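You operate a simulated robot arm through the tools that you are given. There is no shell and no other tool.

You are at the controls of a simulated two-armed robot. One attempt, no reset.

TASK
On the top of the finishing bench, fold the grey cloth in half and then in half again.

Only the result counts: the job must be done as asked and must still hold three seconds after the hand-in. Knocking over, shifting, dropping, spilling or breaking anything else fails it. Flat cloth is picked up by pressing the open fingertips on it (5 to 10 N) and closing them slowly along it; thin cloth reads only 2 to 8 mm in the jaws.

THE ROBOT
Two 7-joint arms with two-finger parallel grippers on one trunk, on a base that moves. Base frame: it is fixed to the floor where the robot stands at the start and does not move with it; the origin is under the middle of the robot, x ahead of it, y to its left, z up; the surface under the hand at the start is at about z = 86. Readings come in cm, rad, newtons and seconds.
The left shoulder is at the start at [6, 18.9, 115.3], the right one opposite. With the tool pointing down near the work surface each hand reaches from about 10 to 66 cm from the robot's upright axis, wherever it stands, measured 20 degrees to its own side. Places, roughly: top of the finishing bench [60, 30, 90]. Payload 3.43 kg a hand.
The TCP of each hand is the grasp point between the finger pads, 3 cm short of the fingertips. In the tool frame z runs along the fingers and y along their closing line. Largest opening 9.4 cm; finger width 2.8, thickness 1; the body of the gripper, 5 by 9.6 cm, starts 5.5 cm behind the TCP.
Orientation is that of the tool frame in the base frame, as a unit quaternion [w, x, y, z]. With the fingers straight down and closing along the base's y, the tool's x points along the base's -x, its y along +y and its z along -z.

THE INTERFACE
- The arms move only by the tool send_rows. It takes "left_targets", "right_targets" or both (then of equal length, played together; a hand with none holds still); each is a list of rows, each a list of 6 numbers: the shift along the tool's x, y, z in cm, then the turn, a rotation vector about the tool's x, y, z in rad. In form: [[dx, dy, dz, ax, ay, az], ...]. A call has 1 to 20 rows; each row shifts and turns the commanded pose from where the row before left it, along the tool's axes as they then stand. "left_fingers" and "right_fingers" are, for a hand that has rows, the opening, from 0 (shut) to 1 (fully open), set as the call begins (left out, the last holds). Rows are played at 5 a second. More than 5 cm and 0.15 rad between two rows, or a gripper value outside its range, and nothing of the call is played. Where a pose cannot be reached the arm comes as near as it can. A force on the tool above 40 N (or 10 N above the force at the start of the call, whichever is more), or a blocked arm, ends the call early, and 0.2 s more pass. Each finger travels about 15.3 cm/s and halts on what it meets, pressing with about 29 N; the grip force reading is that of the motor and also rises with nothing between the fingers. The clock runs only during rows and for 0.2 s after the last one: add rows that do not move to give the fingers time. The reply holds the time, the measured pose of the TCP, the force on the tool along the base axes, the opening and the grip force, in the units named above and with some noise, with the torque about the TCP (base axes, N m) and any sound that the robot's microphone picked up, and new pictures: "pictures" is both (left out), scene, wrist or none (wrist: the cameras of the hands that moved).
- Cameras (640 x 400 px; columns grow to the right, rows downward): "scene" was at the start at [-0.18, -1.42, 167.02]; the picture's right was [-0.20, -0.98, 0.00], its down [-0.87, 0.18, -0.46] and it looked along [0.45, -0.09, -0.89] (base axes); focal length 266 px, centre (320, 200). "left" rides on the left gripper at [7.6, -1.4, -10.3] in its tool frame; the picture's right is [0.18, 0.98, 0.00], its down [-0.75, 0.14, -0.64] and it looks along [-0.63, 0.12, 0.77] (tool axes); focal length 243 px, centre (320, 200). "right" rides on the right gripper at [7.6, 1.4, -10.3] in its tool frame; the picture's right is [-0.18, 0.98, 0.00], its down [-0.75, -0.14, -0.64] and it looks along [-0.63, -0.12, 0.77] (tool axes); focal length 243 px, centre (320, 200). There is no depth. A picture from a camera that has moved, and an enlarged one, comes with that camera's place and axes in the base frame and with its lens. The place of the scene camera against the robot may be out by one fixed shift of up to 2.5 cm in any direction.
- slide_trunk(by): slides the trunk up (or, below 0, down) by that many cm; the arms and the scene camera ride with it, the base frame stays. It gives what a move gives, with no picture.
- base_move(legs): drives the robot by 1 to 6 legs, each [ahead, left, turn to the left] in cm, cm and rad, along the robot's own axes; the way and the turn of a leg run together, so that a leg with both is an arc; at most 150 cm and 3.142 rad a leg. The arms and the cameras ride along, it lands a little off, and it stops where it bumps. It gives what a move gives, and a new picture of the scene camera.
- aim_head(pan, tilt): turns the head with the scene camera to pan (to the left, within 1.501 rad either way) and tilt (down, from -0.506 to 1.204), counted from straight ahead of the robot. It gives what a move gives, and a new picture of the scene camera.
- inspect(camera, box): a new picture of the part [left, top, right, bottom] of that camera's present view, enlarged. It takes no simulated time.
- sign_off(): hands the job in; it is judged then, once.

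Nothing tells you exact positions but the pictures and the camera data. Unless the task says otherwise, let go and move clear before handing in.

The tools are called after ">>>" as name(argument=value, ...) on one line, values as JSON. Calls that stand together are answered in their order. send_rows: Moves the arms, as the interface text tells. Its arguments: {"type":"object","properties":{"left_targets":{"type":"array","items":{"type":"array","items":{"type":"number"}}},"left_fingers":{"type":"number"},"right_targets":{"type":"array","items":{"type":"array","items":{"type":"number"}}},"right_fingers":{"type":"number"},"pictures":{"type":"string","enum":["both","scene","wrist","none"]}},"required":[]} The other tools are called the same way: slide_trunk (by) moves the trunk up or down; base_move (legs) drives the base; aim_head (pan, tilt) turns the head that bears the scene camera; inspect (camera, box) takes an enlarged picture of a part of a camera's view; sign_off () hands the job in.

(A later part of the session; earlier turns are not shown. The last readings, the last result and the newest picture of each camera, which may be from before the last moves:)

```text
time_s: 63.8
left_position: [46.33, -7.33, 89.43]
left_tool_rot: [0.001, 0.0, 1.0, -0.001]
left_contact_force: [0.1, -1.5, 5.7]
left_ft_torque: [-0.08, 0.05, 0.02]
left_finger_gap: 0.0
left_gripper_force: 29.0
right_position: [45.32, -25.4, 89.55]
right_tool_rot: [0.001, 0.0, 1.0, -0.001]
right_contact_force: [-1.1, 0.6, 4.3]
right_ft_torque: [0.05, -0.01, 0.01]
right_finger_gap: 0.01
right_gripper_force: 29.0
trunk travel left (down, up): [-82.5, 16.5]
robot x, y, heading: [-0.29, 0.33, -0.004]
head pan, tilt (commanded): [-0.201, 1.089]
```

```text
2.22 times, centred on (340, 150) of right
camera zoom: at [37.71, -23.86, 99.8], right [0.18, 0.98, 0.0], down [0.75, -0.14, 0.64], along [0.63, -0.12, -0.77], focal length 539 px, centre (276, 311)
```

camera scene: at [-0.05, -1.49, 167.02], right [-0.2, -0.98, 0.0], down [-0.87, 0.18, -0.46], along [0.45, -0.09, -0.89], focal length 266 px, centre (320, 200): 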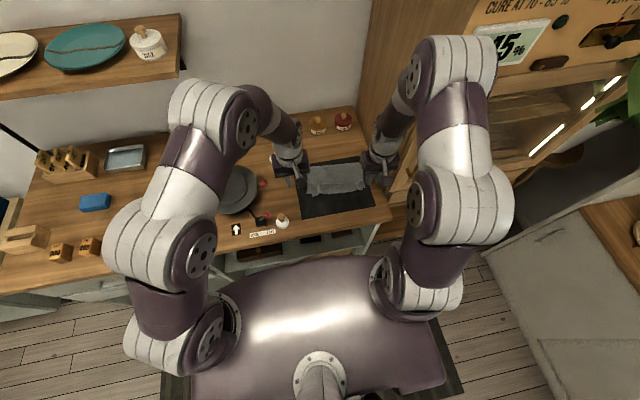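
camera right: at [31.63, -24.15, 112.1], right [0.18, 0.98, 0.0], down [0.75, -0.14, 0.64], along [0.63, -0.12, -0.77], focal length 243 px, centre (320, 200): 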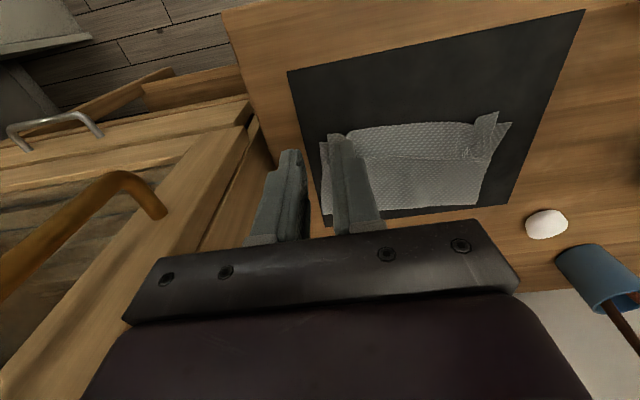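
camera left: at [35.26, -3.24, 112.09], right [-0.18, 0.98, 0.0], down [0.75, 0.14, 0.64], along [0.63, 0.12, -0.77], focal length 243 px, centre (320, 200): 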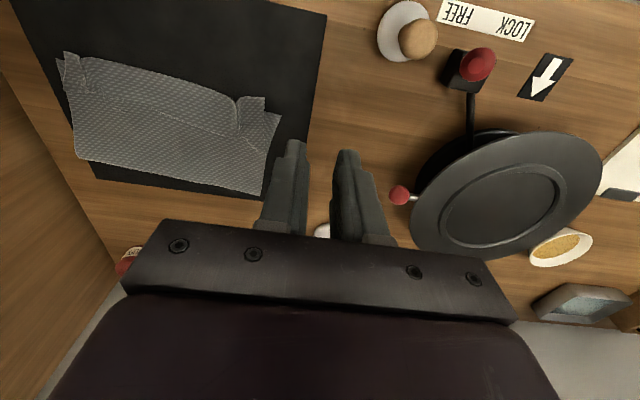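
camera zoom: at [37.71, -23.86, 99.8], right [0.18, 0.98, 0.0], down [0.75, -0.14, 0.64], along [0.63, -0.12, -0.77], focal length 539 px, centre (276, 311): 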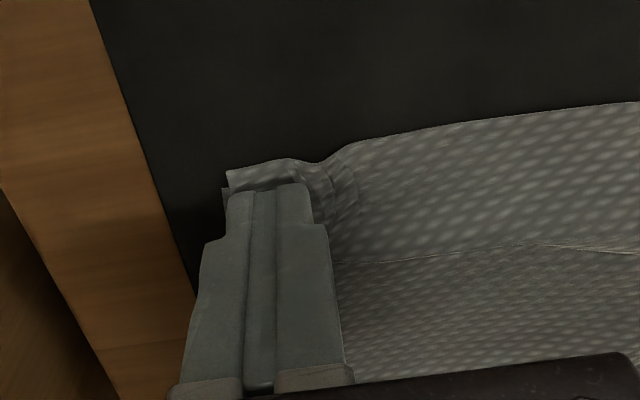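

The flaps follow the fingers while the lower layer stays put, and the wrinkles are flattening. A little more: left about 1.2 cm back and 1 cm outward, right about 0.6 cm back and 0.3 cm outward.

>>> send_rows(left_targets=[[-0.3, 0.25, 0, 0, 0, 0], [-0.3, 0.25, 0, 0, 0, 0], [-0.3, 0.25, 0, 0, 0, 0], [-0.3, 0.25, 0, 0, 0, 0], [0, 0, 0, 0, 0, 0]], right_targets=[[-0.17, -0.08, 0, 0, 0, 0], [-0.17, -0.08, 0, 0, 0, 0], [-0.17, -0.08, 0, 0, 0, 0], [-0.17, -0.08, 0, 0, 0, 0], [0, 0, 0, 0, 0, 0]], pictures="none")

>>> inspect(camera="left", box=[200, 60, 480, 240])

>>> inspect(camera="right", box=[200, 60, 480, 240])

```text
time_s: 65.0
left_position: [47.58, -6.38, 89.51]
left_tool_rot: [0.001, 0.0, 1.0, -0.001]
left_contact_force: [-2.7, -3.7, 9.5]
left_ft_torque: [-0.12, 0.13, 0.01]
left_finger_gap: 0.0
left_gripper_force: 29.0
right_position: [46.0, -25.68, 89.52]
right_tool_rot: [0.001, 0.0, 1.0, 0.0]
right_contact_force: [-1.1, 2.2, 2.9]
right_ft_torque: [0.07, -0.01, 0.03]
right_finger_gap: 0.01
right_gripper_force: 28.9
trunk travel left (down, up): [-82.5, 16.5]
robot x, y, heading: [-0.36, 0.05, 0.005]
head pan, tilt (commanded): [-0.201, 1.089]
```

```text
2.22 times, centred on (340, 150) of left
camera zoom: at [39.75, -7.77, 99.7], right [-0.18, 0.98, 0.0], down [0.75, 0.14, 0.64], along [0.63, 0.12, -0.77], focal length 539 px, centre (276, 311)
```

zoom: 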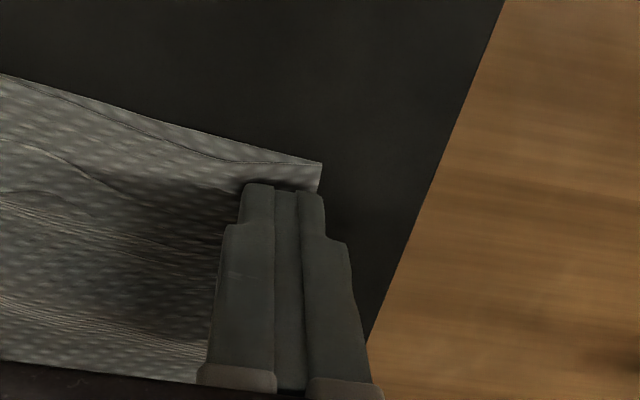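

```text
2.22 times, centred on (340, 150) of right
camera zoom: at [38.37, -24.13, 99.81], right [0.18, 0.98, 0.0], down [0.75, -0.14, 0.64], along [0.63, -0.12, -0.77], focal length 539 px, centre (276, 311)
```

zoom: 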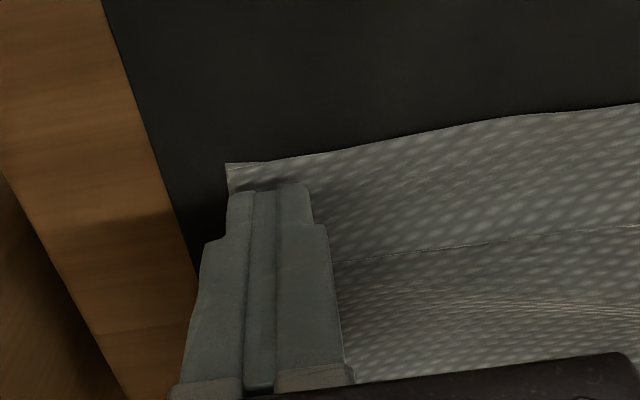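

The wrinkles are gone and both layers' edges now line up. I'll lift straight up and check from above.

>>> send_rows(left_targets=[[0, 0, -0.3, 0, 0, 0], [0, 0, -1.0, 0, 0, 0], [0, 0, -3, 0, 0, 0], [0, 0, -4, 0, 0, 0], [1, 3, -4, 0, 0, 0], [2, 4, 0, 0, 0, 0], [3, 4, 0, 0, 0, 0], [3, 3, 0, 0, 0, 0], [0, 0, 0, 0, 0, 0]], right_targets=[[0, 0, -0.3, 0, 0, 0], [0, 0, -1.0, 0, 0, 0], [0, 0, -3, 0, 0, 0], [0, 0, -4, 0, 0, 0], [2, 0, -4, 0, 0, 0], [3, 0, 0, 0, 0, 0], [4, 0, 0, 0, 0, 0], [2, 0, 0, 0, 0, 0], [0, 0, 0, 0, 0, 0]], pictures="both")

>>> inspect(camera="scene", box=[290, 140, 400, 210])

>>> inspect(camera="right", box=[240, 80, 600, 280])

```text
refused: row 5 steps farther than a row can; nothing moved
```

```text
5.71 times, centred on (345, 175) of scene
camera zoom: at [-0.43, -1.43, 167.03], right [-0.2, -0.98, 0.0], down [-0.87, 0.18, -0.46], along [0.46, -0.09, -0.89], focal length 1518 px, centre (177, 343)
```

zoom: 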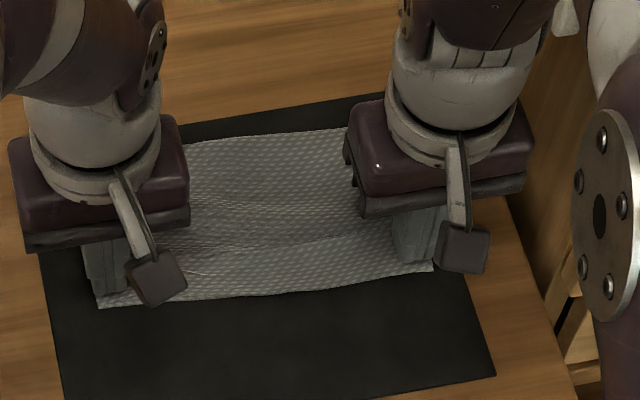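

```text
1.78 times, centred on (420, 180) of right
camera zoom: at [38.37, -24.13, 99.81], right [0.18, 0.98, 0.0], down [0.75, -0.14, 0.64], along [0.63, -0.12, -0.77], focal length 431 px, centre (142, 236)
```

zoom: 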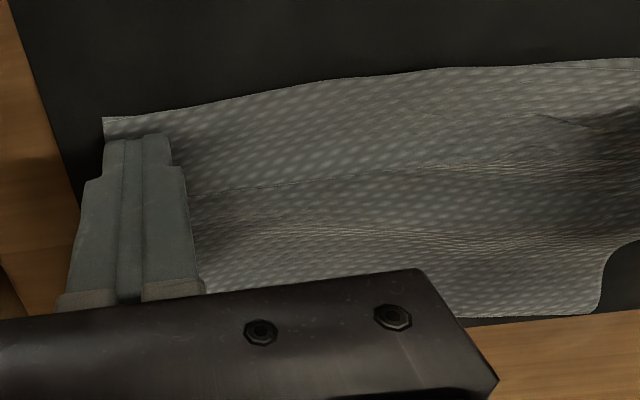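

The last move was refused (one step too long), nothing moved. I'll repeat the retreat in smaller steps.

>>> send_rows(left_targets=[[0, 0, -0.3, 0, 0, 0], [0, 0, -1.0, 0, 0, 0], [0, 0, -3, 0, 0, 0], [0, 0, -4, 0, 0, 0], [1, 2.5, -3, 0, 0, 0], [2, 3.5, -1, 0, 0, 0], [2, 4, 0, 0, 0, 0], [2, 4, 0, 0, 0, 0], [0, 0, 0, 0, 0, 0]], right_targets=[[0, 0, -0.3, 0, 0, 0], [0, 0, -1.0, 0, 0, 0], [0, 0, -3, 0, 0, 0], [0, 0, -4, 0, 0, 0], [2, 0, -3, 0, 0, 0], [3, 0, -1, 0, 0, 0], [4, 0, 0, 0, 0, 0], [2, 0, 0, 0, 0, 0], [0, 0, 0, 0, 0, 0]], pictures="both")

>>> inspect(camera="scene", box=[290, 140, 400, 210])

>>> inspect(camera="right", box=[240, 80, 600, 280])

```text
time_s: 67.0
left_position: [40.71, 7.58, 101.64]
left_tool_rot: [0.0, 0.0, 1.0, 0.0]
left_contact_force: [0.0, 0.4, 0.8]
left_ft_torque: [0.0, 0.03, 0.05]
left_finger_gap: 0.02
left_gripper_force: 29.2
right_position: [35.17, -25.72, 101.79]
right_tool_rot: [0.0, 0.0, 1.0, 0.0]
right_contact_force: [-0.2, 0.1, 0.0]
right_ft_torque: [0.01, 0.03, 0.0]
right_finger_gap: 0.0
right_gripper_force: 28.8
trunk travel left (down, up): [-82.5, 16.5]
robot x, y, heading: [0.13, 0.26, -0.002]
head pan, tilt (commanded): [-0.201, 1.089]
camera scene: at [-0.06, -1.51, 167.02], right [-0.2, -0.98, 0.0], down [-0.87, 0.18, -0.46], along [0.45, -0.09, -0.89], focal length 266 px, centre (320, 200)
camera right: at [27.65, -24.23, 112.12], right [0.18, 0.98, 0.0], down [0.75, -0.14, 0.64], along [0.63, -0.12, -0.77], focal length 243 px, centre (320, 200)
camera left: at [32.97, 6.25, 111.89], right [-0.18, 0.98, 0.0], down [0.75, 0.14, 0.64], along [0.63, 0.12, -0.77], focal length 243 px, centre (320, 200)
```

scene: 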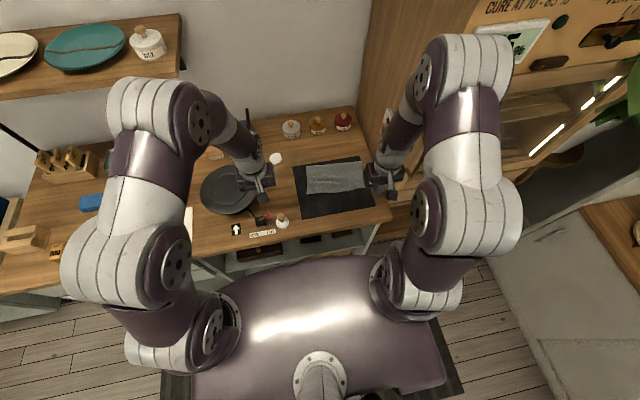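
right: 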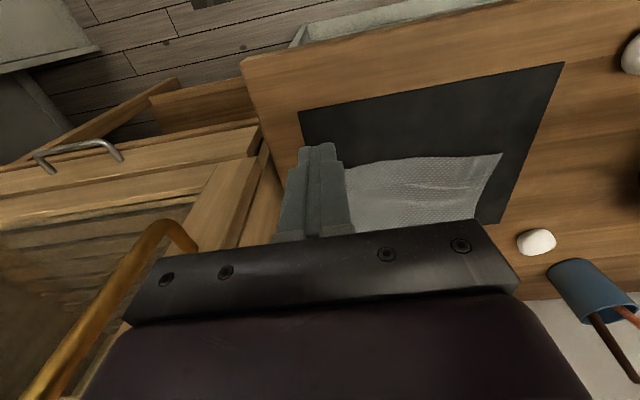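
left: 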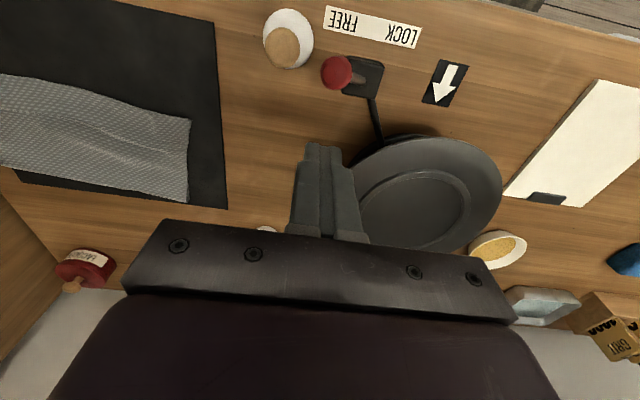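

```text
5.71 times, centred on (345, 175) of scene
camera zoom: at [-0.06, -1.51, 167.02], right [-0.2, -0.98, 0.0], down [-0.87, 0.18, -0.46], along [0.45, -0.09, -0.89], focal length 1518 px, centre (177, 343)
```

zoom: 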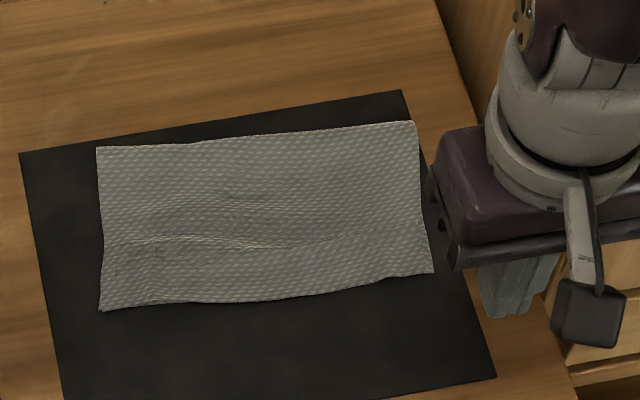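

```text
1.78 times, centred on (420, 180) of right
camera zoom: at [27.65, -24.23, 112.12], right [0.18, 0.98, 0.0], down [0.75, -0.14, 0.64], along [0.63, -0.12, -0.77], focal length 431 px, centre (142, 236)
```

zoom: 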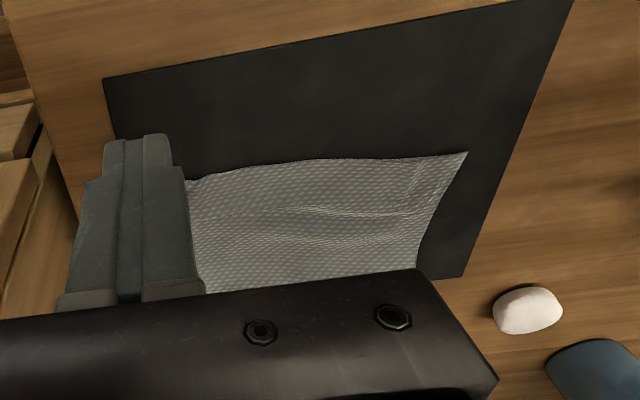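

The half-fold is now an almost perfect rectangle: corners about (45,−5.5), (44,−26), (55,−27.5), (57,−7.5). Next, the second fold: I'll bring the right hand over the middle of the right edge, aligned with it, to pinch both layers.

>>> send_rows(right_targets=[[-3.6, 0.42, 0, 0, 0, 0], [-3.6, 0.42, 0, 0, 0, 0], [-3.6, 0.42, 0, 0, 0, 0], [-3.7, 0.44, 0, 0, 0, 0.149], [0, 0, 3, 0, 0, 0], [0, 0, 3.5, 0, 0, 0], [0, 0, 3.0, 0, 0, 0], [0, 0, 0, 0, 0, 0]], right_fingers=0.26, pictures="both")

>>> inspect(camera="right", box=[200, 60, 520, 260])

```text
time_s: 68.8
left_position: [40.61, 7.66, 101.69]
left_tool_rot: [0.0, -0.001, 1.0, 0.0]
left_contact_force: [-0.7, 0.2, -0.1]
left_ft_torque: [0.03, -0.03, 0.0]
left_finger_gap: 0.0
left_gripper_force: 28.9
right_position: [49.46, -23.85, 92.38]
right_tool_rot: [0.0, 0.074, 0.997, 0.0]
right_contact_force: [-0.2, -0.3, -0.2]
right_ft_torque: [-0.03, -0.01, 0.0]
right_finger_gap: 2.44
right_gripper_force: 0.1
trunk travel left (down, up): [-82.5, 16.5]
robot x, y, heading: [-0.29, -0.02, 0.006]
head pan, tilt (commanded): [-0.201, 1.089]
camera scene: at [-0.25, -1.41, 167.02], right [-0.2, -0.98, 0.0], down [-0.87, 0.18, -0.46], along [0.45, -0.09, -0.89], focal length 266 px, centre (320, 200)
camera right: at [42.21, -21.34, 102.67], right [0.33, 0.94, 0.0], down [0.72, -0.25, 0.64], along [0.61, -0.21, -0.77], focal length 243 px, centre (320, 200)
```

scene: 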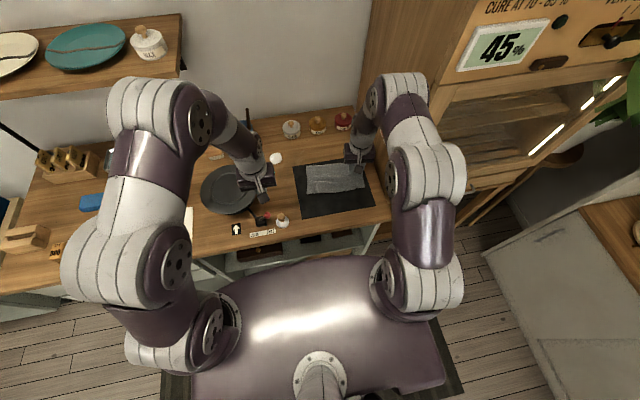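
right: 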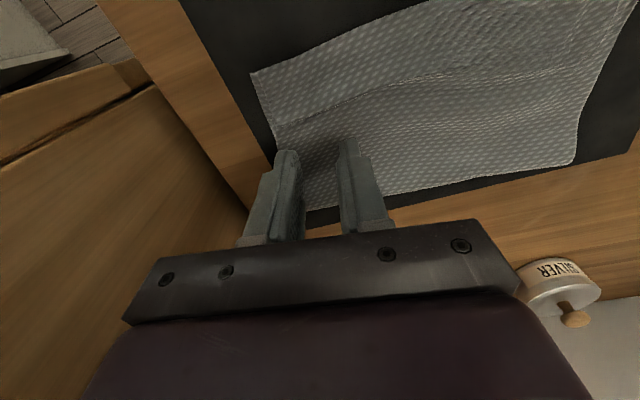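

```text
2.00 times, centred on (360, 160) of right
camera zoom: at [42.21, -21.34, 102.67], right [0.33, 0.94, 0.0], down [0.72, -0.25, 0.64], along [0.61, -0.21, -0.77], focal length 485 px, centre (240, 280)
```

zoom: 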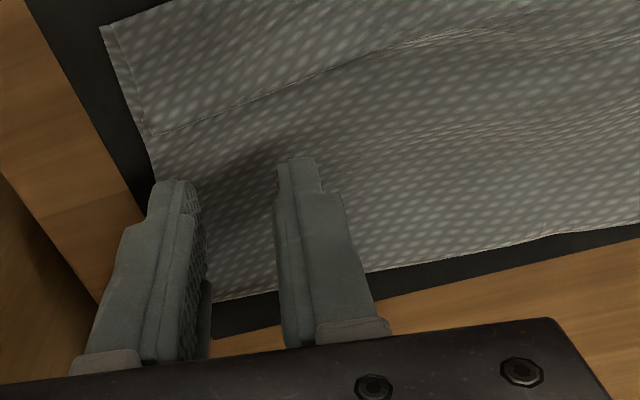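

The fingers straddle a strip just inside the middle of the right edge, with both tips on the cloth. Lowering to contact.

>>> send_rows(right_targets=[[0, 0, 1.5, 0, 0, 0], [0, 0, 1.0, 0, 0, 0], [0, 0, 0.2, 0, 0, 0], [0, 0, 0, 0, 0, 0]], pictures="none")

>>> send_rows(right_targets=[[0, 0, 0.1, 0, 0, 0], [0, 0, 0.08, 0, 0, 0], [0, 0, 0, 0, 0, 0]], pictures="none")

```text
time_s: 69.8
left_position: [40.62, 7.59, 101.73]
left_tool_rot: [0.0, 0.001, 1.0, 0.0]
left_contact_force: [-0.7, -0.4, 0.3]
left_ft_torque: [0.01, -0.01, -0.01]
left_finger_gap: 0.0
left_gripper_force: 28.6
right_position: [49.61, -24.07, 89.57]
right_tool_rot: [0.0, 0.074, 0.997, 0.0]
right_contact_force: [-0.4, 0.2, -0.5]
right_ft_torque: [-0.03, -0.02, 0.01]
right_finger_gap: 2.45
right_gripper_force: 0.1
trunk travel left (down, up): [-82.5, 16.5]
robot x, y, heading: [-0.04, 0.38, 0.002]
head pan, tilt (commanded): [-0.201, 1.089]
```

```text
time_s: 70.6
left_position: [40.55, 7.51, 101.67]
left_tool_rot: [-0.001, 0.0, 1.0, 0.0]
left_contact_force: [0.5, 0.5, 0.3]
left_ft_torque: [-0.03, -0.06, -0.02]
left_finger_gap: 0.0
left_gripper_force: 28.4
right_position: [49.54, -23.94, 89.59]
right_tool_rot: [0.001, 0.074, 0.997, 0.0]
right_contact_force: [1.2, -1.0, 5.5]
right_ft_torque: [-0.1, 0.0, 0.02]
right_finger_gap: 2.46
right_gripper_force: 0.1
trunk travel left (down, up): [-82.5, 16.5]
robot x, y, heading: [0.19, -0.36, 0.001]
head pan, tilt (commanded): [-0.201, 1.089]
```

Pressing at about 5.5 N on the double layer. I'll add a little press and close slowly in small steps.

>>> send_rows(right_targets=[[0, 0, 0.03, 0, 0, 0], [0, 0, 0, 0, 0, 0]], right_fingers=0.24, pictures="none")

>>> send_rows(right_targets=[[0, 0, 0, 0, 0, 0], [0, 0, 0, 0, 0, 0]], right_fingers=0.2, pictures="none")

>>> inspect(camera="right", box=[200, 60, 520, 260])

```text
time_s: 71.2
left_position: [40.55, 7.79, 101.62]
left_tool_rot: [0.0, 0.001, 1.0, 0.0]
left_contact_force: [-0.2, -0.4, -0.1]
left_ft_torque: [0.0, 0.02, 0.0]
left_finger_gap: 0.01
left_gripper_force: 28.9
right_position: [49.59, -23.89, 89.45]
right_tool_rot: [0.001, 0.074, 0.997, 0.0]
right_contact_force: [0.7, 0.3, 8.4]
right_ft_torque: [-0.08, 0.04, -0.01]
right_finger_gap: 2.16
right_gripper_force: 0.2
trunk travel left (down, up): [-82.5, 16.5]
robot x, y, heading: [-0.22, -0.02, -0.002]
head pan, tilt (commanded): [-0.201, 1.089]
```

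```text
time_s: 71.8
left_position: [40.51, 7.65, 101.67]
left_tool_rot: [0.0, 0.0, 1.0, 0.0]
left_contact_force: [-0.6, 0.6, 0.3]
left_ft_torque: [0.01, 0.03, 0.02]
left_finger_gap: 0.0
left_gripper_force: 28.8
right_position: [49.43, -23.9, 89.58]
right_tool_rot: [0.001, 0.074, 0.997, 0.0]
right_contact_force: [1.3, 1.4, 10.2]
right_ft_torque: [-0.03, 0.04, 0.0]
right_finger_gap: 1.66
right_gripper_force: 0.2
trunk travel left (down, up): [-82.5, 16.5]
robot x, y, heading: [0.12, 0.04, 0.003]
head pan, tilt (commanded): [-0.201, 1.089]
```

```text
2.00 times, centred on (360, 160) of right
camera zoom: at [42.21, -21.27, 99.73], right [0.33, 0.94, 0.0], down [0.72, -0.25, 0.64], along [0.61, -0.21, -0.77], focal length 485 px, centre (240, 280)
```

zoom: 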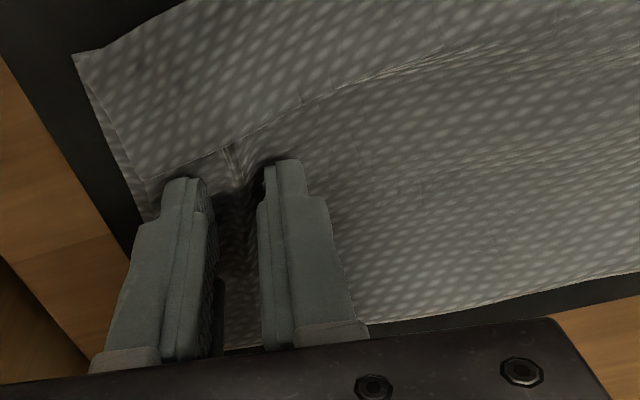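

>>> inspect(camera="right", box=[230, 80, 360, 200])

```text
3.33 times, centred on (295, 140) of right
camera zoom: at [42.21, -21.27, 99.73], right [0.33, 0.94, 0.0], down [0.72, -0.25, 0.64], along [0.61, -0.21, -0.77], focal length 809 px, centre (403, 400)
```

zoom: 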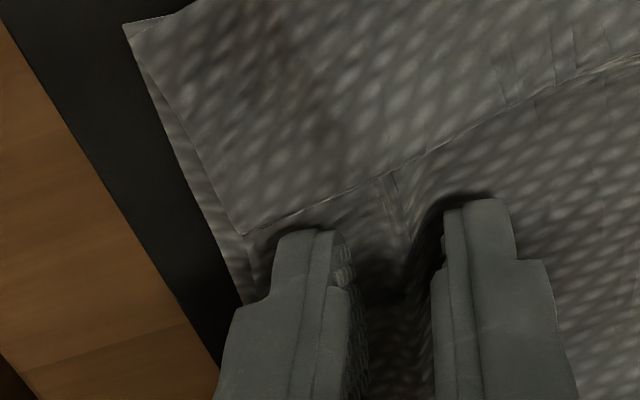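

Only the top layer is gathering (the lower edge shows outside), so this pinch won't hold both layers. I'll reopen slowly while still pressed so the top layer is pushed back out, then lift a little and look.

>>> send_rows(right_targets=[[0, 0, 0, 0, 0, 0], [0, 0, 0, 0, 0, 0]], right_fingers=0.23, pictures="none")

>>> send_rows(right_targets=[[0, 0, 0, 0, 0, 0], [0, 0, 0, 0, 0, 0]], right_fingers=0.28, pictures="none")

>>> inspect(camera="right", box=[230, 80, 390, 200])

```text
time_s: 72.4
left_position: [40.75, 7.78, 101.62]
left_tool_rot: [0.0, 0.0, 1.0, 0.0]
left_contact_force: [-0.5, -0.3, 0.5]
left_ft_torque: [0.0, 0.0, 0.0]
left_finger_gap: 0.0
left_gripper_force: 29.0
right_position: [49.49, -23.82, 89.37]
right_tool_rot: [0.001, 0.074, 0.997, 0.001]
right_contact_force: [1.0, 2.2, 10.8]
right_ft_torque: [-0.07, 0.01, 0.04]
right_finger_gap: 1.91
right_gripper_force: 0.0
trunk travel left (down, up): [-82.5, 16.5]
robot x, y, heading: [0.05, 0.2, -0.006]
head pan, tilt (commanded): [-0.201, 1.089]
```

```text
time_s: 73.0
left_position: [40.54, 7.68, 101.76]
left_tool_rot: [0.0, -0.001, 1.0, 0.0]
left_contact_force: [0.0, 0.1, 0.2]
left_ft_torque: [0.0, 0.02, -0.01]
left_finger_gap: 0.0
left_gripper_force: 28.4
right_position: [49.52, -23.8, 89.51]
right_tool_rot: [0.001, 0.075, 0.997, 0.0]
right_contact_force: [1.7, 2.3, 11.6]
right_ft_torque: [-0.11, 0.03, 0.03]
right_finger_gap: 2.36
right_gripper_force: 0.0
trunk travel left (down, up): [-82.5, 16.5]
robot x, y, heading: [0.17, 0.08, -0.001]
head pan, tilt (commanded): [-0.201, 1.089]
```

```text
3.33 times, centred on (310, 140) of right
camera zoom: at [42.2, -21.24, 99.73], right [0.33, 0.94, 0.0], down [0.72, -0.25, 0.64], along [0.61, -0.21, -0.77], focal length 809 px, centre (353, 400)
```

zoom: 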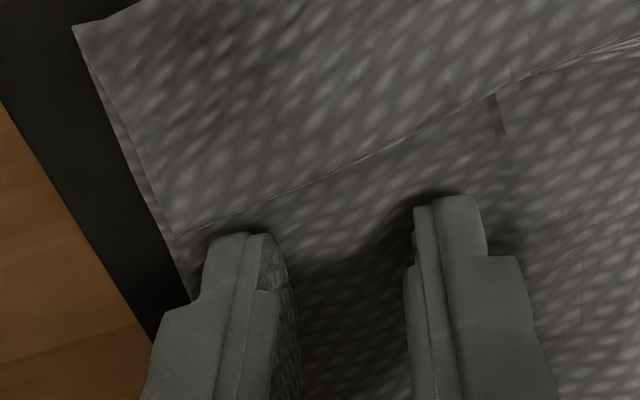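

The top layer is back in place. Next attempt: place the outer finger just outside the edge on the mat (tilted a touch lower) so that it pushes both layers' edges inward while the inner finger holds them down.

>>> send_rows(right_targets=[[0, 0, -1.0, 0, 0, 0], [0, -0.9, 0, -0.05, 0, 0], [0, -0.95, 0, 0, 0, 0], [0, 0, 0, 0, 0, 0]], right_fingers=0.37, pictures="none")

>>> inspect(camera="right", box=[220, 80, 420, 205])

>>> inspect(camera="scene", box=[320, 130, 400, 200])

```text
time_s: 74.0
left_position: [40.57, 7.6, 101.59]
left_tool_rot: [0.0, 0.001, 1.0, -0.001]
left_contact_force: [0.3, 0.5, 0.3]
left_ft_torque: [0.01, -0.03, 0.0]
left_finger_gap: 0.0
left_gripper_force: 28.9
right_position: [49.38, -25.74, 90.31]
right_tool_rot: [0.002, 0.075, 0.997, 0.025]
right_contact_force: [-0.3, 0.4, -0.8]
right_ft_torque: [0.0, 0.02, -0.01]
right_finger_gap: 3.49
right_gripper_force: 0.1
trunk travel left (down, up): [-82.5, 16.5]
robot x, y, heading: [0.01, 0.12, 0.003]
head pan, tilt (commanded): [-0.201, 1.089]
```

```text
3.20 times, centred on (320, 142) of right
camera zoom: at [41.93, -23.7, 100.63], right [0.33, 0.94, 0.05], down [0.72, -0.28, 0.63], along [0.61, -0.17, -0.77], focal length 776 px, centre (320, 384)
```

zoom: 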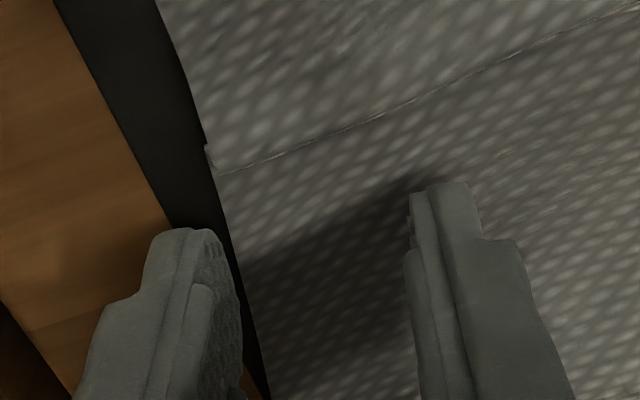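

```text
5.71 times, centred on (360, 165) of scene
camera zoom: at [-0.18, -1.38, 167.02], right [-0.2, -0.98, 0.0], down [-0.87, 0.18, -0.46], along [0.45, -0.09, -0.89], focal length 1518 px, centre (91, 400)
```

zoom: 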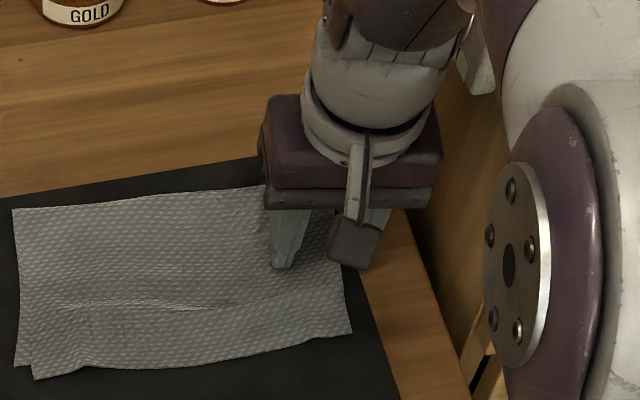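

The near-left corner of the top layer seems to have shifted slightly. I'll look at the whole cloth before continuing.

>>> inspect(camera="scene", box=[290, 140, 400, 210])

>>> inspect(camera="left", box=[0, 40, 240, 240])

```text
5.71 times, centred on (345, 175) of scene
camera zoom: at [-0.18, -1.38, 167.02], right [-0.2, -0.98, 0.0], down [-0.87, 0.18, -0.46], along [0.45, -0.09, -0.89], focal length 1518 px, centre (177, 343)
```

zoom: 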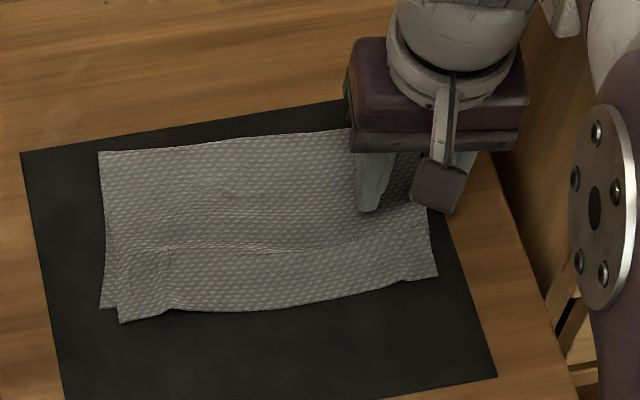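

```text
2.00 times, centred on (120, 140) of left
camera zoom: at [32.92, 6.3, 111.9], right [-0.18, 0.98, 0.0], down [0.75, 0.14, 0.64], along [0.63, 0.12, -0.77], focal length 485 px, centre (720, 320)
```

zoom: 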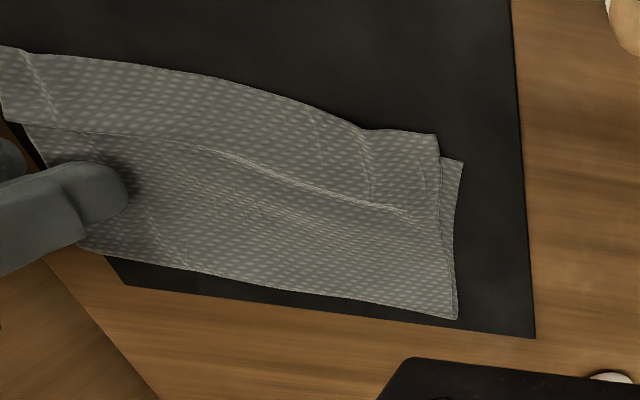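

The top layer has shifted about 1 cm at its near-left corner — easy to smooth later. Now I'll lower the tilted gripper with its outer finger just outside the right edge.

>>> send_rows(right_targets=[[0, 0, 0.4, 0, 0, 0], [0, 0, 0.2, 0, 0, 0], [0, 0, 0.1, 0, 0, 0], [0, 0, 0, 0, 0, 0]], pictures="none")

>>> send_rows(right_targets=[[0, 0, 0.1, 0, 0, 0], [0, 0, 0, 0, 0, 0]], pictures="none")

```text
time_s: 75.0
left_position: [40.6, 7.65, 101.64]
left_tool_rot: [0.0, 0.0, 1.0, 0.0]
left_contact_force: [-0.9, -0.2, 0.4]
left_ft_torque: [-0.01, 0.01, 0.02]
left_finger_gap: 0.02
left_gripper_force: 28.8
right_position: [49.28, -25.81, 89.53]
right_tool_rot: [0.002, 0.074, 0.997, 0.025]
right_contact_force: [-0.6, 0.8, -0.2]
right_ft_torque: [0.04, -0.05, -0.02]
right_finger_gap: 3.5
right_gripper_force: 0.2
trunk travel left (down, up): [-82.5, 16.5]
robot x, y, heading: [-0.27, -0.07, 0.001]
head pan, tilt (commanded): [-0.201, 1.089]
```

```text
time_s: 75.6
left_position: [40.61, 7.6, 101.62]
left_tool_rot: [0.0, 0.0, 1.0, 0.0]
left_contact_force: [0.5, 0.4, 0.1]
left_ft_torque: [-0.02, -0.03, -0.01]
left_finger_gap: 0.0
left_gripper_force: 28.8
right_position: [49.4, -25.7, 89.61]
right_tool_rot: [0.002, 0.074, 0.997, 0.026]
right_contact_force: [0.3, -0.7, 3.1]
right_ft_torque: [-0.1, 0.0, 0.02]
right_finger_gap: 3.48
right_gripper_force: 0.0
trunk travel left (down, up): [-82.5, 16.5]
robot x, y, heading: [0.39, -0.17, 0.001]
head pan, tilt (commanded): [-0.201, 1.089]
```

The outer finger is on the mat outside the edge (torque confirms). I'll press slightly more, then close in small steps while shifting inward so the inner finger stays put.

>>> send_rows(right_targets=[[0, 0, 0.03, 0, 0, 0], [0, 0, 0, 0, 0, 0]], pictures="none")

>>> send_rows(right_targets=[[0, 0.14, 0, 0, 0, 0], [0, 0, 0, 0, 0, 0]], right_fingers=0.34, pictures="none")

>>> send_rows(right_targets=[[0, 0.19, 0, 0, 0, 0], [0, 0, 0, 0, 0, 0]], right_fingers=0.3, pictures="none")

>>> inspect(camera="right", box=[220, 80, 420, 205])

```text
time_s: 76.2
left_position: [40.68, 7.64, 101.71]
left_tool_rot: [0.0, 0.001, 1.0, 0.0]
left_contact_force: [-0.6, -0.4, 0.4]
left_ft_torque: [-0.01, 0.01, 0.01]
left_finger_gap: 0.0
left_gripper_force: 29.4
right_position: [49.18, -25.68, 89.57]
right_tool_rot: [0.003, 0.074, 0.997, 0.026]
right_contact_force: [0.0, -0.3, 2.4]
right_ft_torque: [-0.05, -0.02, -0.04]
right_finger_gap: 3.48
right_gripper_force: 0.1
trunk travel left (down, up): [-82.5, 16.5]
robot x, y, heading: [-0.15, -0.05, -0.002]
head pan, tilt (commanded): [-0.201, 1.089]
```

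```text
time_s: 76.8
left_position: [40.6, 7.64, 101.67]
left_tool_rot: [0.0, 0.0, 1.0, 0.0]
left_contact_force: [0.1, 0.4, -0.7]
left_ft_torque: [0.02, 0.01, -0.02]
left_finger_gap: 0.0
left_gripper_force: 28.9
right_position: [49.4, -25.64, 89.37]
right_tool_rot: [0.002, 0.074, 0.997, 0.025]
right_contact_force: [-1.2, -0.1, 0.0]
right_ft_torque: [-0.03, 0.01, -0.01]
right_finger_gap: 3.19
right_gripper_force: 0.0
trunk travel left (down, up): [-82.5, 16.5]
robot x, y, heading: [0.11, 0.03, 0.003]
head pan, tilt (commanded): [-0.201, 1.089]
```

```text
time_s: 77.4
left_position: [40.73, 7.67, 101.71]
left_tool_rot: [0.0, 0.001, 1.0, 0.0]
left_contact_force: [-0.1, 0.7, -0.3]
left_ft_torque: [0.01, 0.01, -0.02]
left_finger_gap: 0.0
left_gripper_force: 29.3
right_position: [49.24, -25.27, 89.42]
right_tool_rot: [0.002, 0.074, 0.997, 0.025]
right_contact_force: [-0.7, -0.8, 1.6]
right_ft_torque: [-0.06, 0.01, 0.02]
right_finger_gap: 2.81
right_gripper_force: 0.4
trunk travel left (down, up): [-82.5, 16.5]
robot x, y, heading: [-0.11, -0.05, 0.004]
head pan, tilt (commanded): [-0.201, 1.089]
```

```text
3.20 times, centred on (320, 142) of right
camera zoom: at [41.98, -23.3, 99.84], right [0.33, 0.94, 0.05], down [0.72, -0.28, 0.63], along [0.61, -0.17, -0.77], focal length 776 px, centre (320, 384)
```

zoom: 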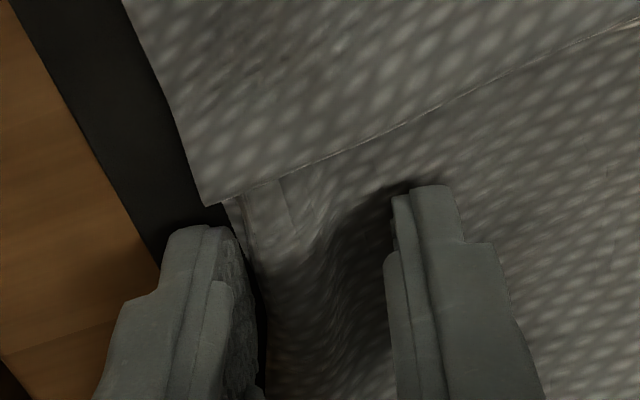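

The edge is against the outer finger and the cloth between the fingers is starting to buckle up. Continuing with a bit more press.

>>> send_rows(right_targets=[[0, 0.19, 0.04, 0, 0, 0], [0, 0, 0, 0, 0, 0]], right_fingers=0.26, pictures="none")

>>> send_rows(right_targets=[[0, 0.19, 0, 0, 0, 0], [0, 0, 0, 0, 0, 0]], right_fingers=0.22, pictures="none")

>>> inspect(camera="right", box=[220, 80, 420, 205])

```text
time_s: 78.0
left_position: [40.6, 7.61, 101.6]
left_tool_rot: [0.0, 0.0, 1.0, 0.0]
left_contact_force: [1.7, 0.1, -0.4]
left_ft_torque: [-0.01, 0.0, 0.0]
left_finger_gap: 0.0
left_gripper_force: 28.8
right_position: [49.39, -25.19, 89.52]
right_tool_rot: [0.001, 0.074, 0.997, 0.025]
right_contact_force: [-0.5, -0.8, 0.7]
right_ft_torque: [-0.03, 0.02, 0.0]
right_finger_gap: 2.48
right_gripper_force: 0.3
trunk travel left (down, up): [-82.5, 16.5]
robot x, y, heading: [-0.12, -0.23, 0.001]
head pan, tilt (commanded): [-0.201, 1.089]
```

```text
time_s: 78.6
left_position: [40.56, 7.58, 101.69]
left_tool_rot: [0.0, 0.0, 1.0, 0.0]
left_contact_force: [0.1, -0.1, -0.4]
left_ft_torque: [-0.01, 0.0, 0.01]
left_finger_gap: 0.02
left_gripper_force: 28.7
right_position: [49.4, -25.14, 89.52]
right_tool_rot: [0.002, 0.075, 0.997, 0.025]
right_contact_force: [-1.0, 0.0, -0.6]
right_ft_torque: [-0.01, -0.02, 0.0]
right_finger_gap: 2.08
right_gripper_force: 0.0
trunk travel left (down, up): [-82.5, 16.5]
robot x, y, heading: [-0.05, -0.23, 0.004]
head pan, tilt (commanded): [-0.201, 1.089]
```

```text
3.20 times, centred on (320, 142) of right
camera zoom: at [42.03, -22.95, 99.9], right [0.33, 0.94, 0.05], down [0.72, -0.28, 0.63], along [0.61, -0.17, -0.77], focal length 776 px, centre (320, 384)
```

zoom: 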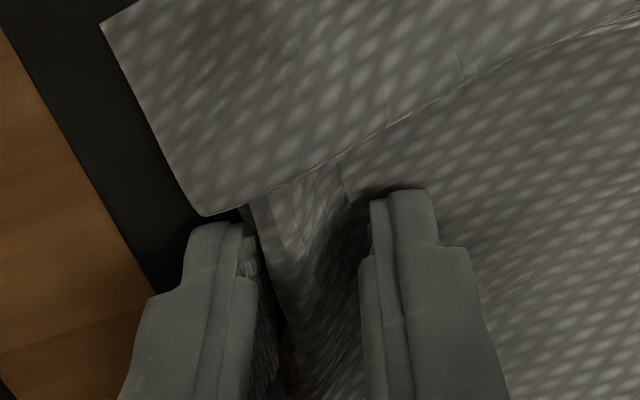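

The edge is curling up between the fingers, with no lower edge left outside. Continuing to close.

>>> send_rows(right_targets=[[0, 0.2, 0.03, 0, 0, 0], [0, 0, 0, 0, 0, 0]], right_fingers=0.18, pictures="none")

>>> send_rows(right_targets=[[0, 0.2, 0.02, 0, 0, 0], [0, 0, 0, 0, 0, 0]], right_fingers=0.14, pictures="none")

>>> inspect(camera="right", box=[220, 80, 420, 205])

```text
time_s: 79.2
left_position: [40.6, 7.67, 101.64]
left_tool_rot: [0.001, 0.0, 1.0, 0.001]
left_contact_force: [-0.6, 0.1, -0.5]
left_ft_torque: [0.01, -0.01, 0.0]
left_finger_gap: 0.0
left_gripper_force: 29.1
right_position: [49.33, -24.91, 89.34]
right_tool_rot: [0.002, 0.074, 0.997, 0.026]
right_contact_force: [-0.6, -0.3, 1.0]
right_ft_torque: [0.02, 0.03, -0.02]
right_finger_gap: 1.71
right_gripper_force: 0.2
trunk travel left (down, up): [-82.5, 16.5]
robot x, y, heading: [0.1, -0.05, -0.001]
head pan, tilt (commanded): [-0.201, 1.089]
```

```text
time_s: 79.8
left_position: [40.75, 7.65, 101.69]
left_tool_rot: [0.0, 0.0, 1.0, 0.0]
left_contact_force: [-0.4, -0.3, -0.3]
left_ft_torque: [0.05, 0.01, 0.0]
left_finger_gap: 0.0
left_gripper_force: 29.1
right_position: [49.45, -24.6, 89.45]
right_tool_rot: [0.002, 0.073, 0.997, 0.026]
right_contact_force: [0.1, -0.7, 0.1]
right_ft_torque: [-0.02, 0.01, 0.02]
right_finger_gap: 1.31
right_gripper_force: 0.2
trunk travel left (down, up): [-82.5, 16.5]
robot x, y, heading: [0.17, 0.0, 0.006]
head pan, tilt (commanded): [-0.201, 1.089]
```

```text
3.20 times, centred on (320, 142) of right
camera zoom: at [42.09, -22.53, 99.83], right [0.33, 0.94, 0.05], down [0.72, -0.28, 0.63], along [0.61, -0.17, -0.77], focal length 776 px, centre (320, 384)
```

zoom: 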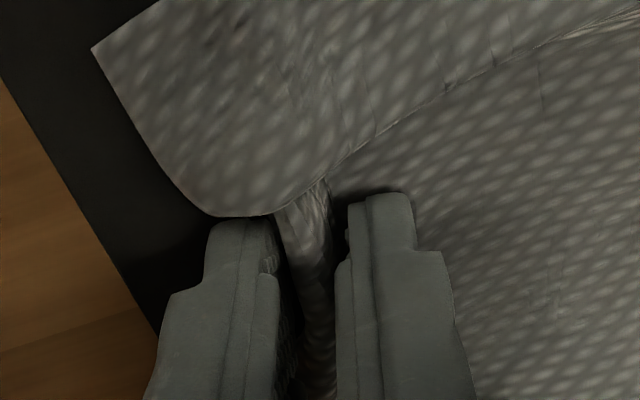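

A bundle of the edge is now standing between the fingers. Closing the rest of the way.

>>> send_rows(right_targets=[[0, 0.18, 0, 0, 0, 0], [0, 0, 0, 0, 0, 0]], right_fingers=0.1, pictures="none")

>>> send_rows(right_targets=[[0, 0.1, 0, 0, 0, 0], [0, 0, 0, 0, 0, 0], [0, 0, 0, 0, 0, 0]], right_fingers=0.0, pictures="none")

>>> inspect(camera="right", box=[220, 80, 420, 205])

```text
time_s: 80.4
left_position: [40.51, 7.62, 101.56]
left_tool_rot: [0.0, 0.001, 1.0, 0.0]
left_contact_force: [0.3, 0.2, -0.9]
left_ft_torque: [-0.02, -0.02, -0.03]
left_finger_gap: 0.0
left_gripper_force: 28.5
right_position: [49.43, -24.45, 89.4]
right_tool_rot: [0.003, 0.074, 0.997, 0.025]
right_contact_force: [0.9, 0.1, -0.3]
right_ft_torque: [0.0, 0.03, 0.0]
right_finger_gap: 0.95
right_gripper_force: 0.2
trunk travel left (down, up): [-82.5, 16.5]
robot x, y, heading: [-0.24, 0.27, 0.002]
head pan, tilt (commanded): [-0.201, 1.089]
```

```text
time_s: 81.2
left_position: [40.69, 7.61, 101.61]
left_tool_rot: [0.001, 0.0, 1.0, 0.0]
left_contact_force: [-0.1, -0.3, 0.2]
left_ft_torque: [-0.01, -0.01, 0.01]
left_finger_gap: 0.0
left_gripper_force: 28.6
right_position: [49.46, -24.37, 89.44]
right_tool_rot: [0.001, 0.075, 0.997, 0.025]
right_contact_force: [-0.6, -0.6, 0.5]
right_ft_torque: [-0.02, 0.0, -0.01]
right_finger_gap: 0.28
right_gripper_force: 29.0
trunk travel left (down, up): [-82.5, 16.5]
robot x, y, heading: [0.08, 0.36, 0.001]
head pan, tilt (commanded): [-0.201, 1.089]
```

```text
3.20 times, centred on (320, 142) of right
camera zoom: at [42.16, -22.23, 99.84], right [0.33, 0.94, 0.05], down [0.72, -0.28, 0.63], along [0.61, -0.17, -0.77], focal length 776 px, centre (320, 384)
```

zoom: 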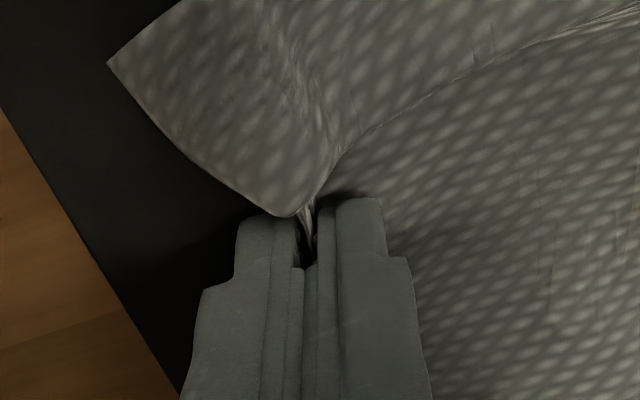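

The jaws hold about 2.8 mm — likely both layers. I'll lift slowly a couple of centimetres and check that both layers come along.

>>> send_rows(right_targets=[[0, 0.1, -0.6, 0, 0, 0], [0, 0.2, -0.8, 0, 0, 0], [0, 0.2, -0.8, 0, 0, 0], [0, 0, 0, 0, 0, 0]], pictures="both")

>>> inspect(camera="right", box=[200, 40, 520, 240])

>>> inspect(camera="scene", box=[290, 140, 400, 210])

>>> inspect(camera="left", box=[0, 40, 240, 240])

```text
time_s: 82.2
left_position: [40.61, 7.56, 101.57]
left_tool_rot: [0.0, 0.001, 1.0, 0.0]
left_contact_force: [-0.1, -0.2, -0.7]
left_ft_torque: [0.01, 0.01, 0.01]
left_finger_gap: 0.02
left_gripper_force: 29.5
right_position: [49.44, -23.97, 91.68]
right_tool_rot: [0.002, 0.074, 0.997, 0.026]
right_contact_force: [-0.9, -0.4, 0.0]
right_ft_torque: [0.01, 0.01, 0.01]
right_finger_gap: 0.27
right_gripper_force: 28.6
trunk travel left (down, up): [-82.5, 16.5]
robot x, y, heading: [0.13, -0.16, 0.003]
head pan, tilt (commanded): [-0.201, 1.089]
camera scene: at [-0.16, -1.42, 167.02], right [-0.2, -0.98, 0.0], down [-0.87, 0.18, -0.46], along [0.45, -0.09, -0.89], focal length 266 px, centre (320, 200)
camera right: at [42.22, -21.87, 101.97], right [0.33, 0.94, 0.05], down [0.72, -0.28, 0.63], along [0.61, -0.17, -0.77], focal length 243 px, centre (320, 200)
```

scene: 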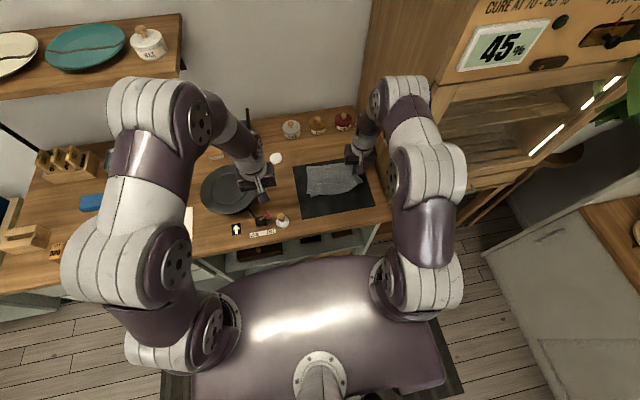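
right: 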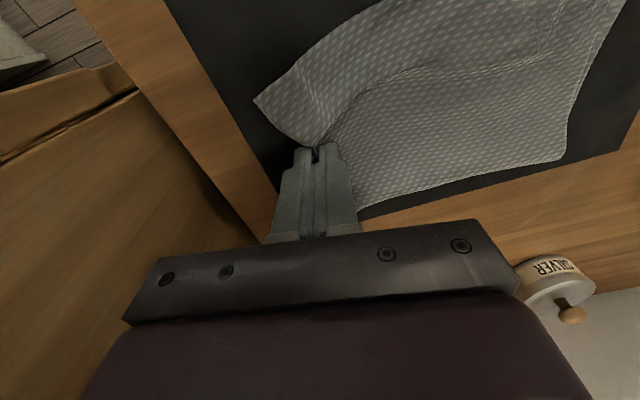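

```text
2.00 times, centred on (360, 140) of right
camera zoom: at [42.22, -21.87, 101.97], right [0.33, 0.94, 0.05], down [0.72, -0.28, 0.63], along [0.61, -0.17, -0.77], focal length 485 px, centre (240, 320)
```

zoom: 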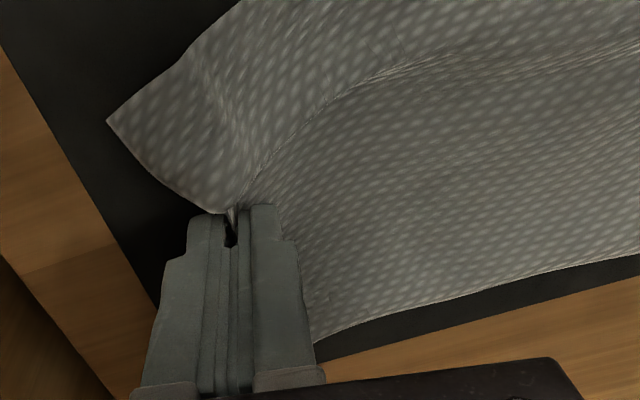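

```text
5.71 times, centred on (345, 175) of scene
camera zoom: at [-0.16, -1.42, 167.02], right [-0.2, -0.98, 0.0], down [-0.87, 0.18, -0.46], along [0.45, -0.09, -0.89], focal length 1518 px, centre (177, 343)
```

zoom: 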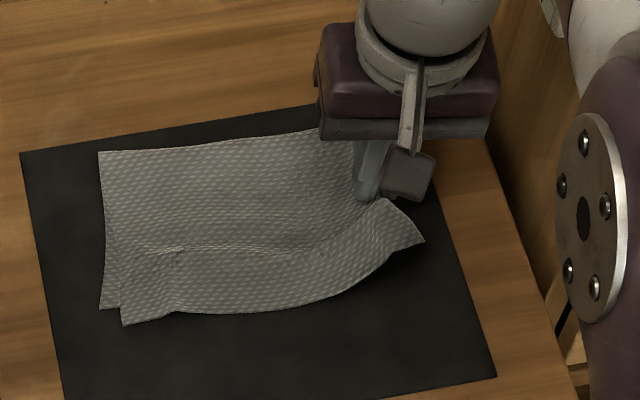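

```text
2.00 times, centred on (120, 140) of left
camera zoom: at [32.93, 6.27, 111.9], right [-0.18, 0.98, 0.0], down [0.75, 0.14, 0.64], along [0.63, 0.12, -0.77], focal length 485 px, centre (720, 320)
```

zoom: 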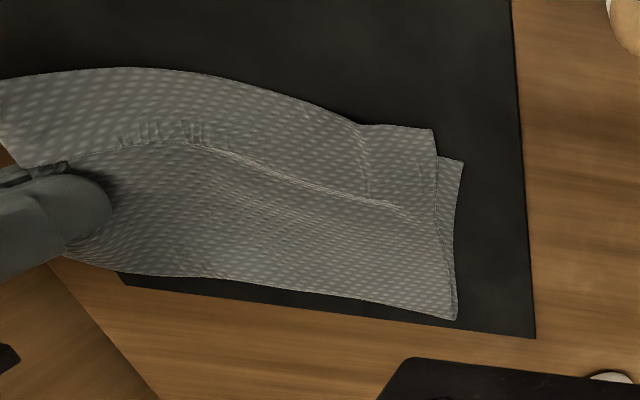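

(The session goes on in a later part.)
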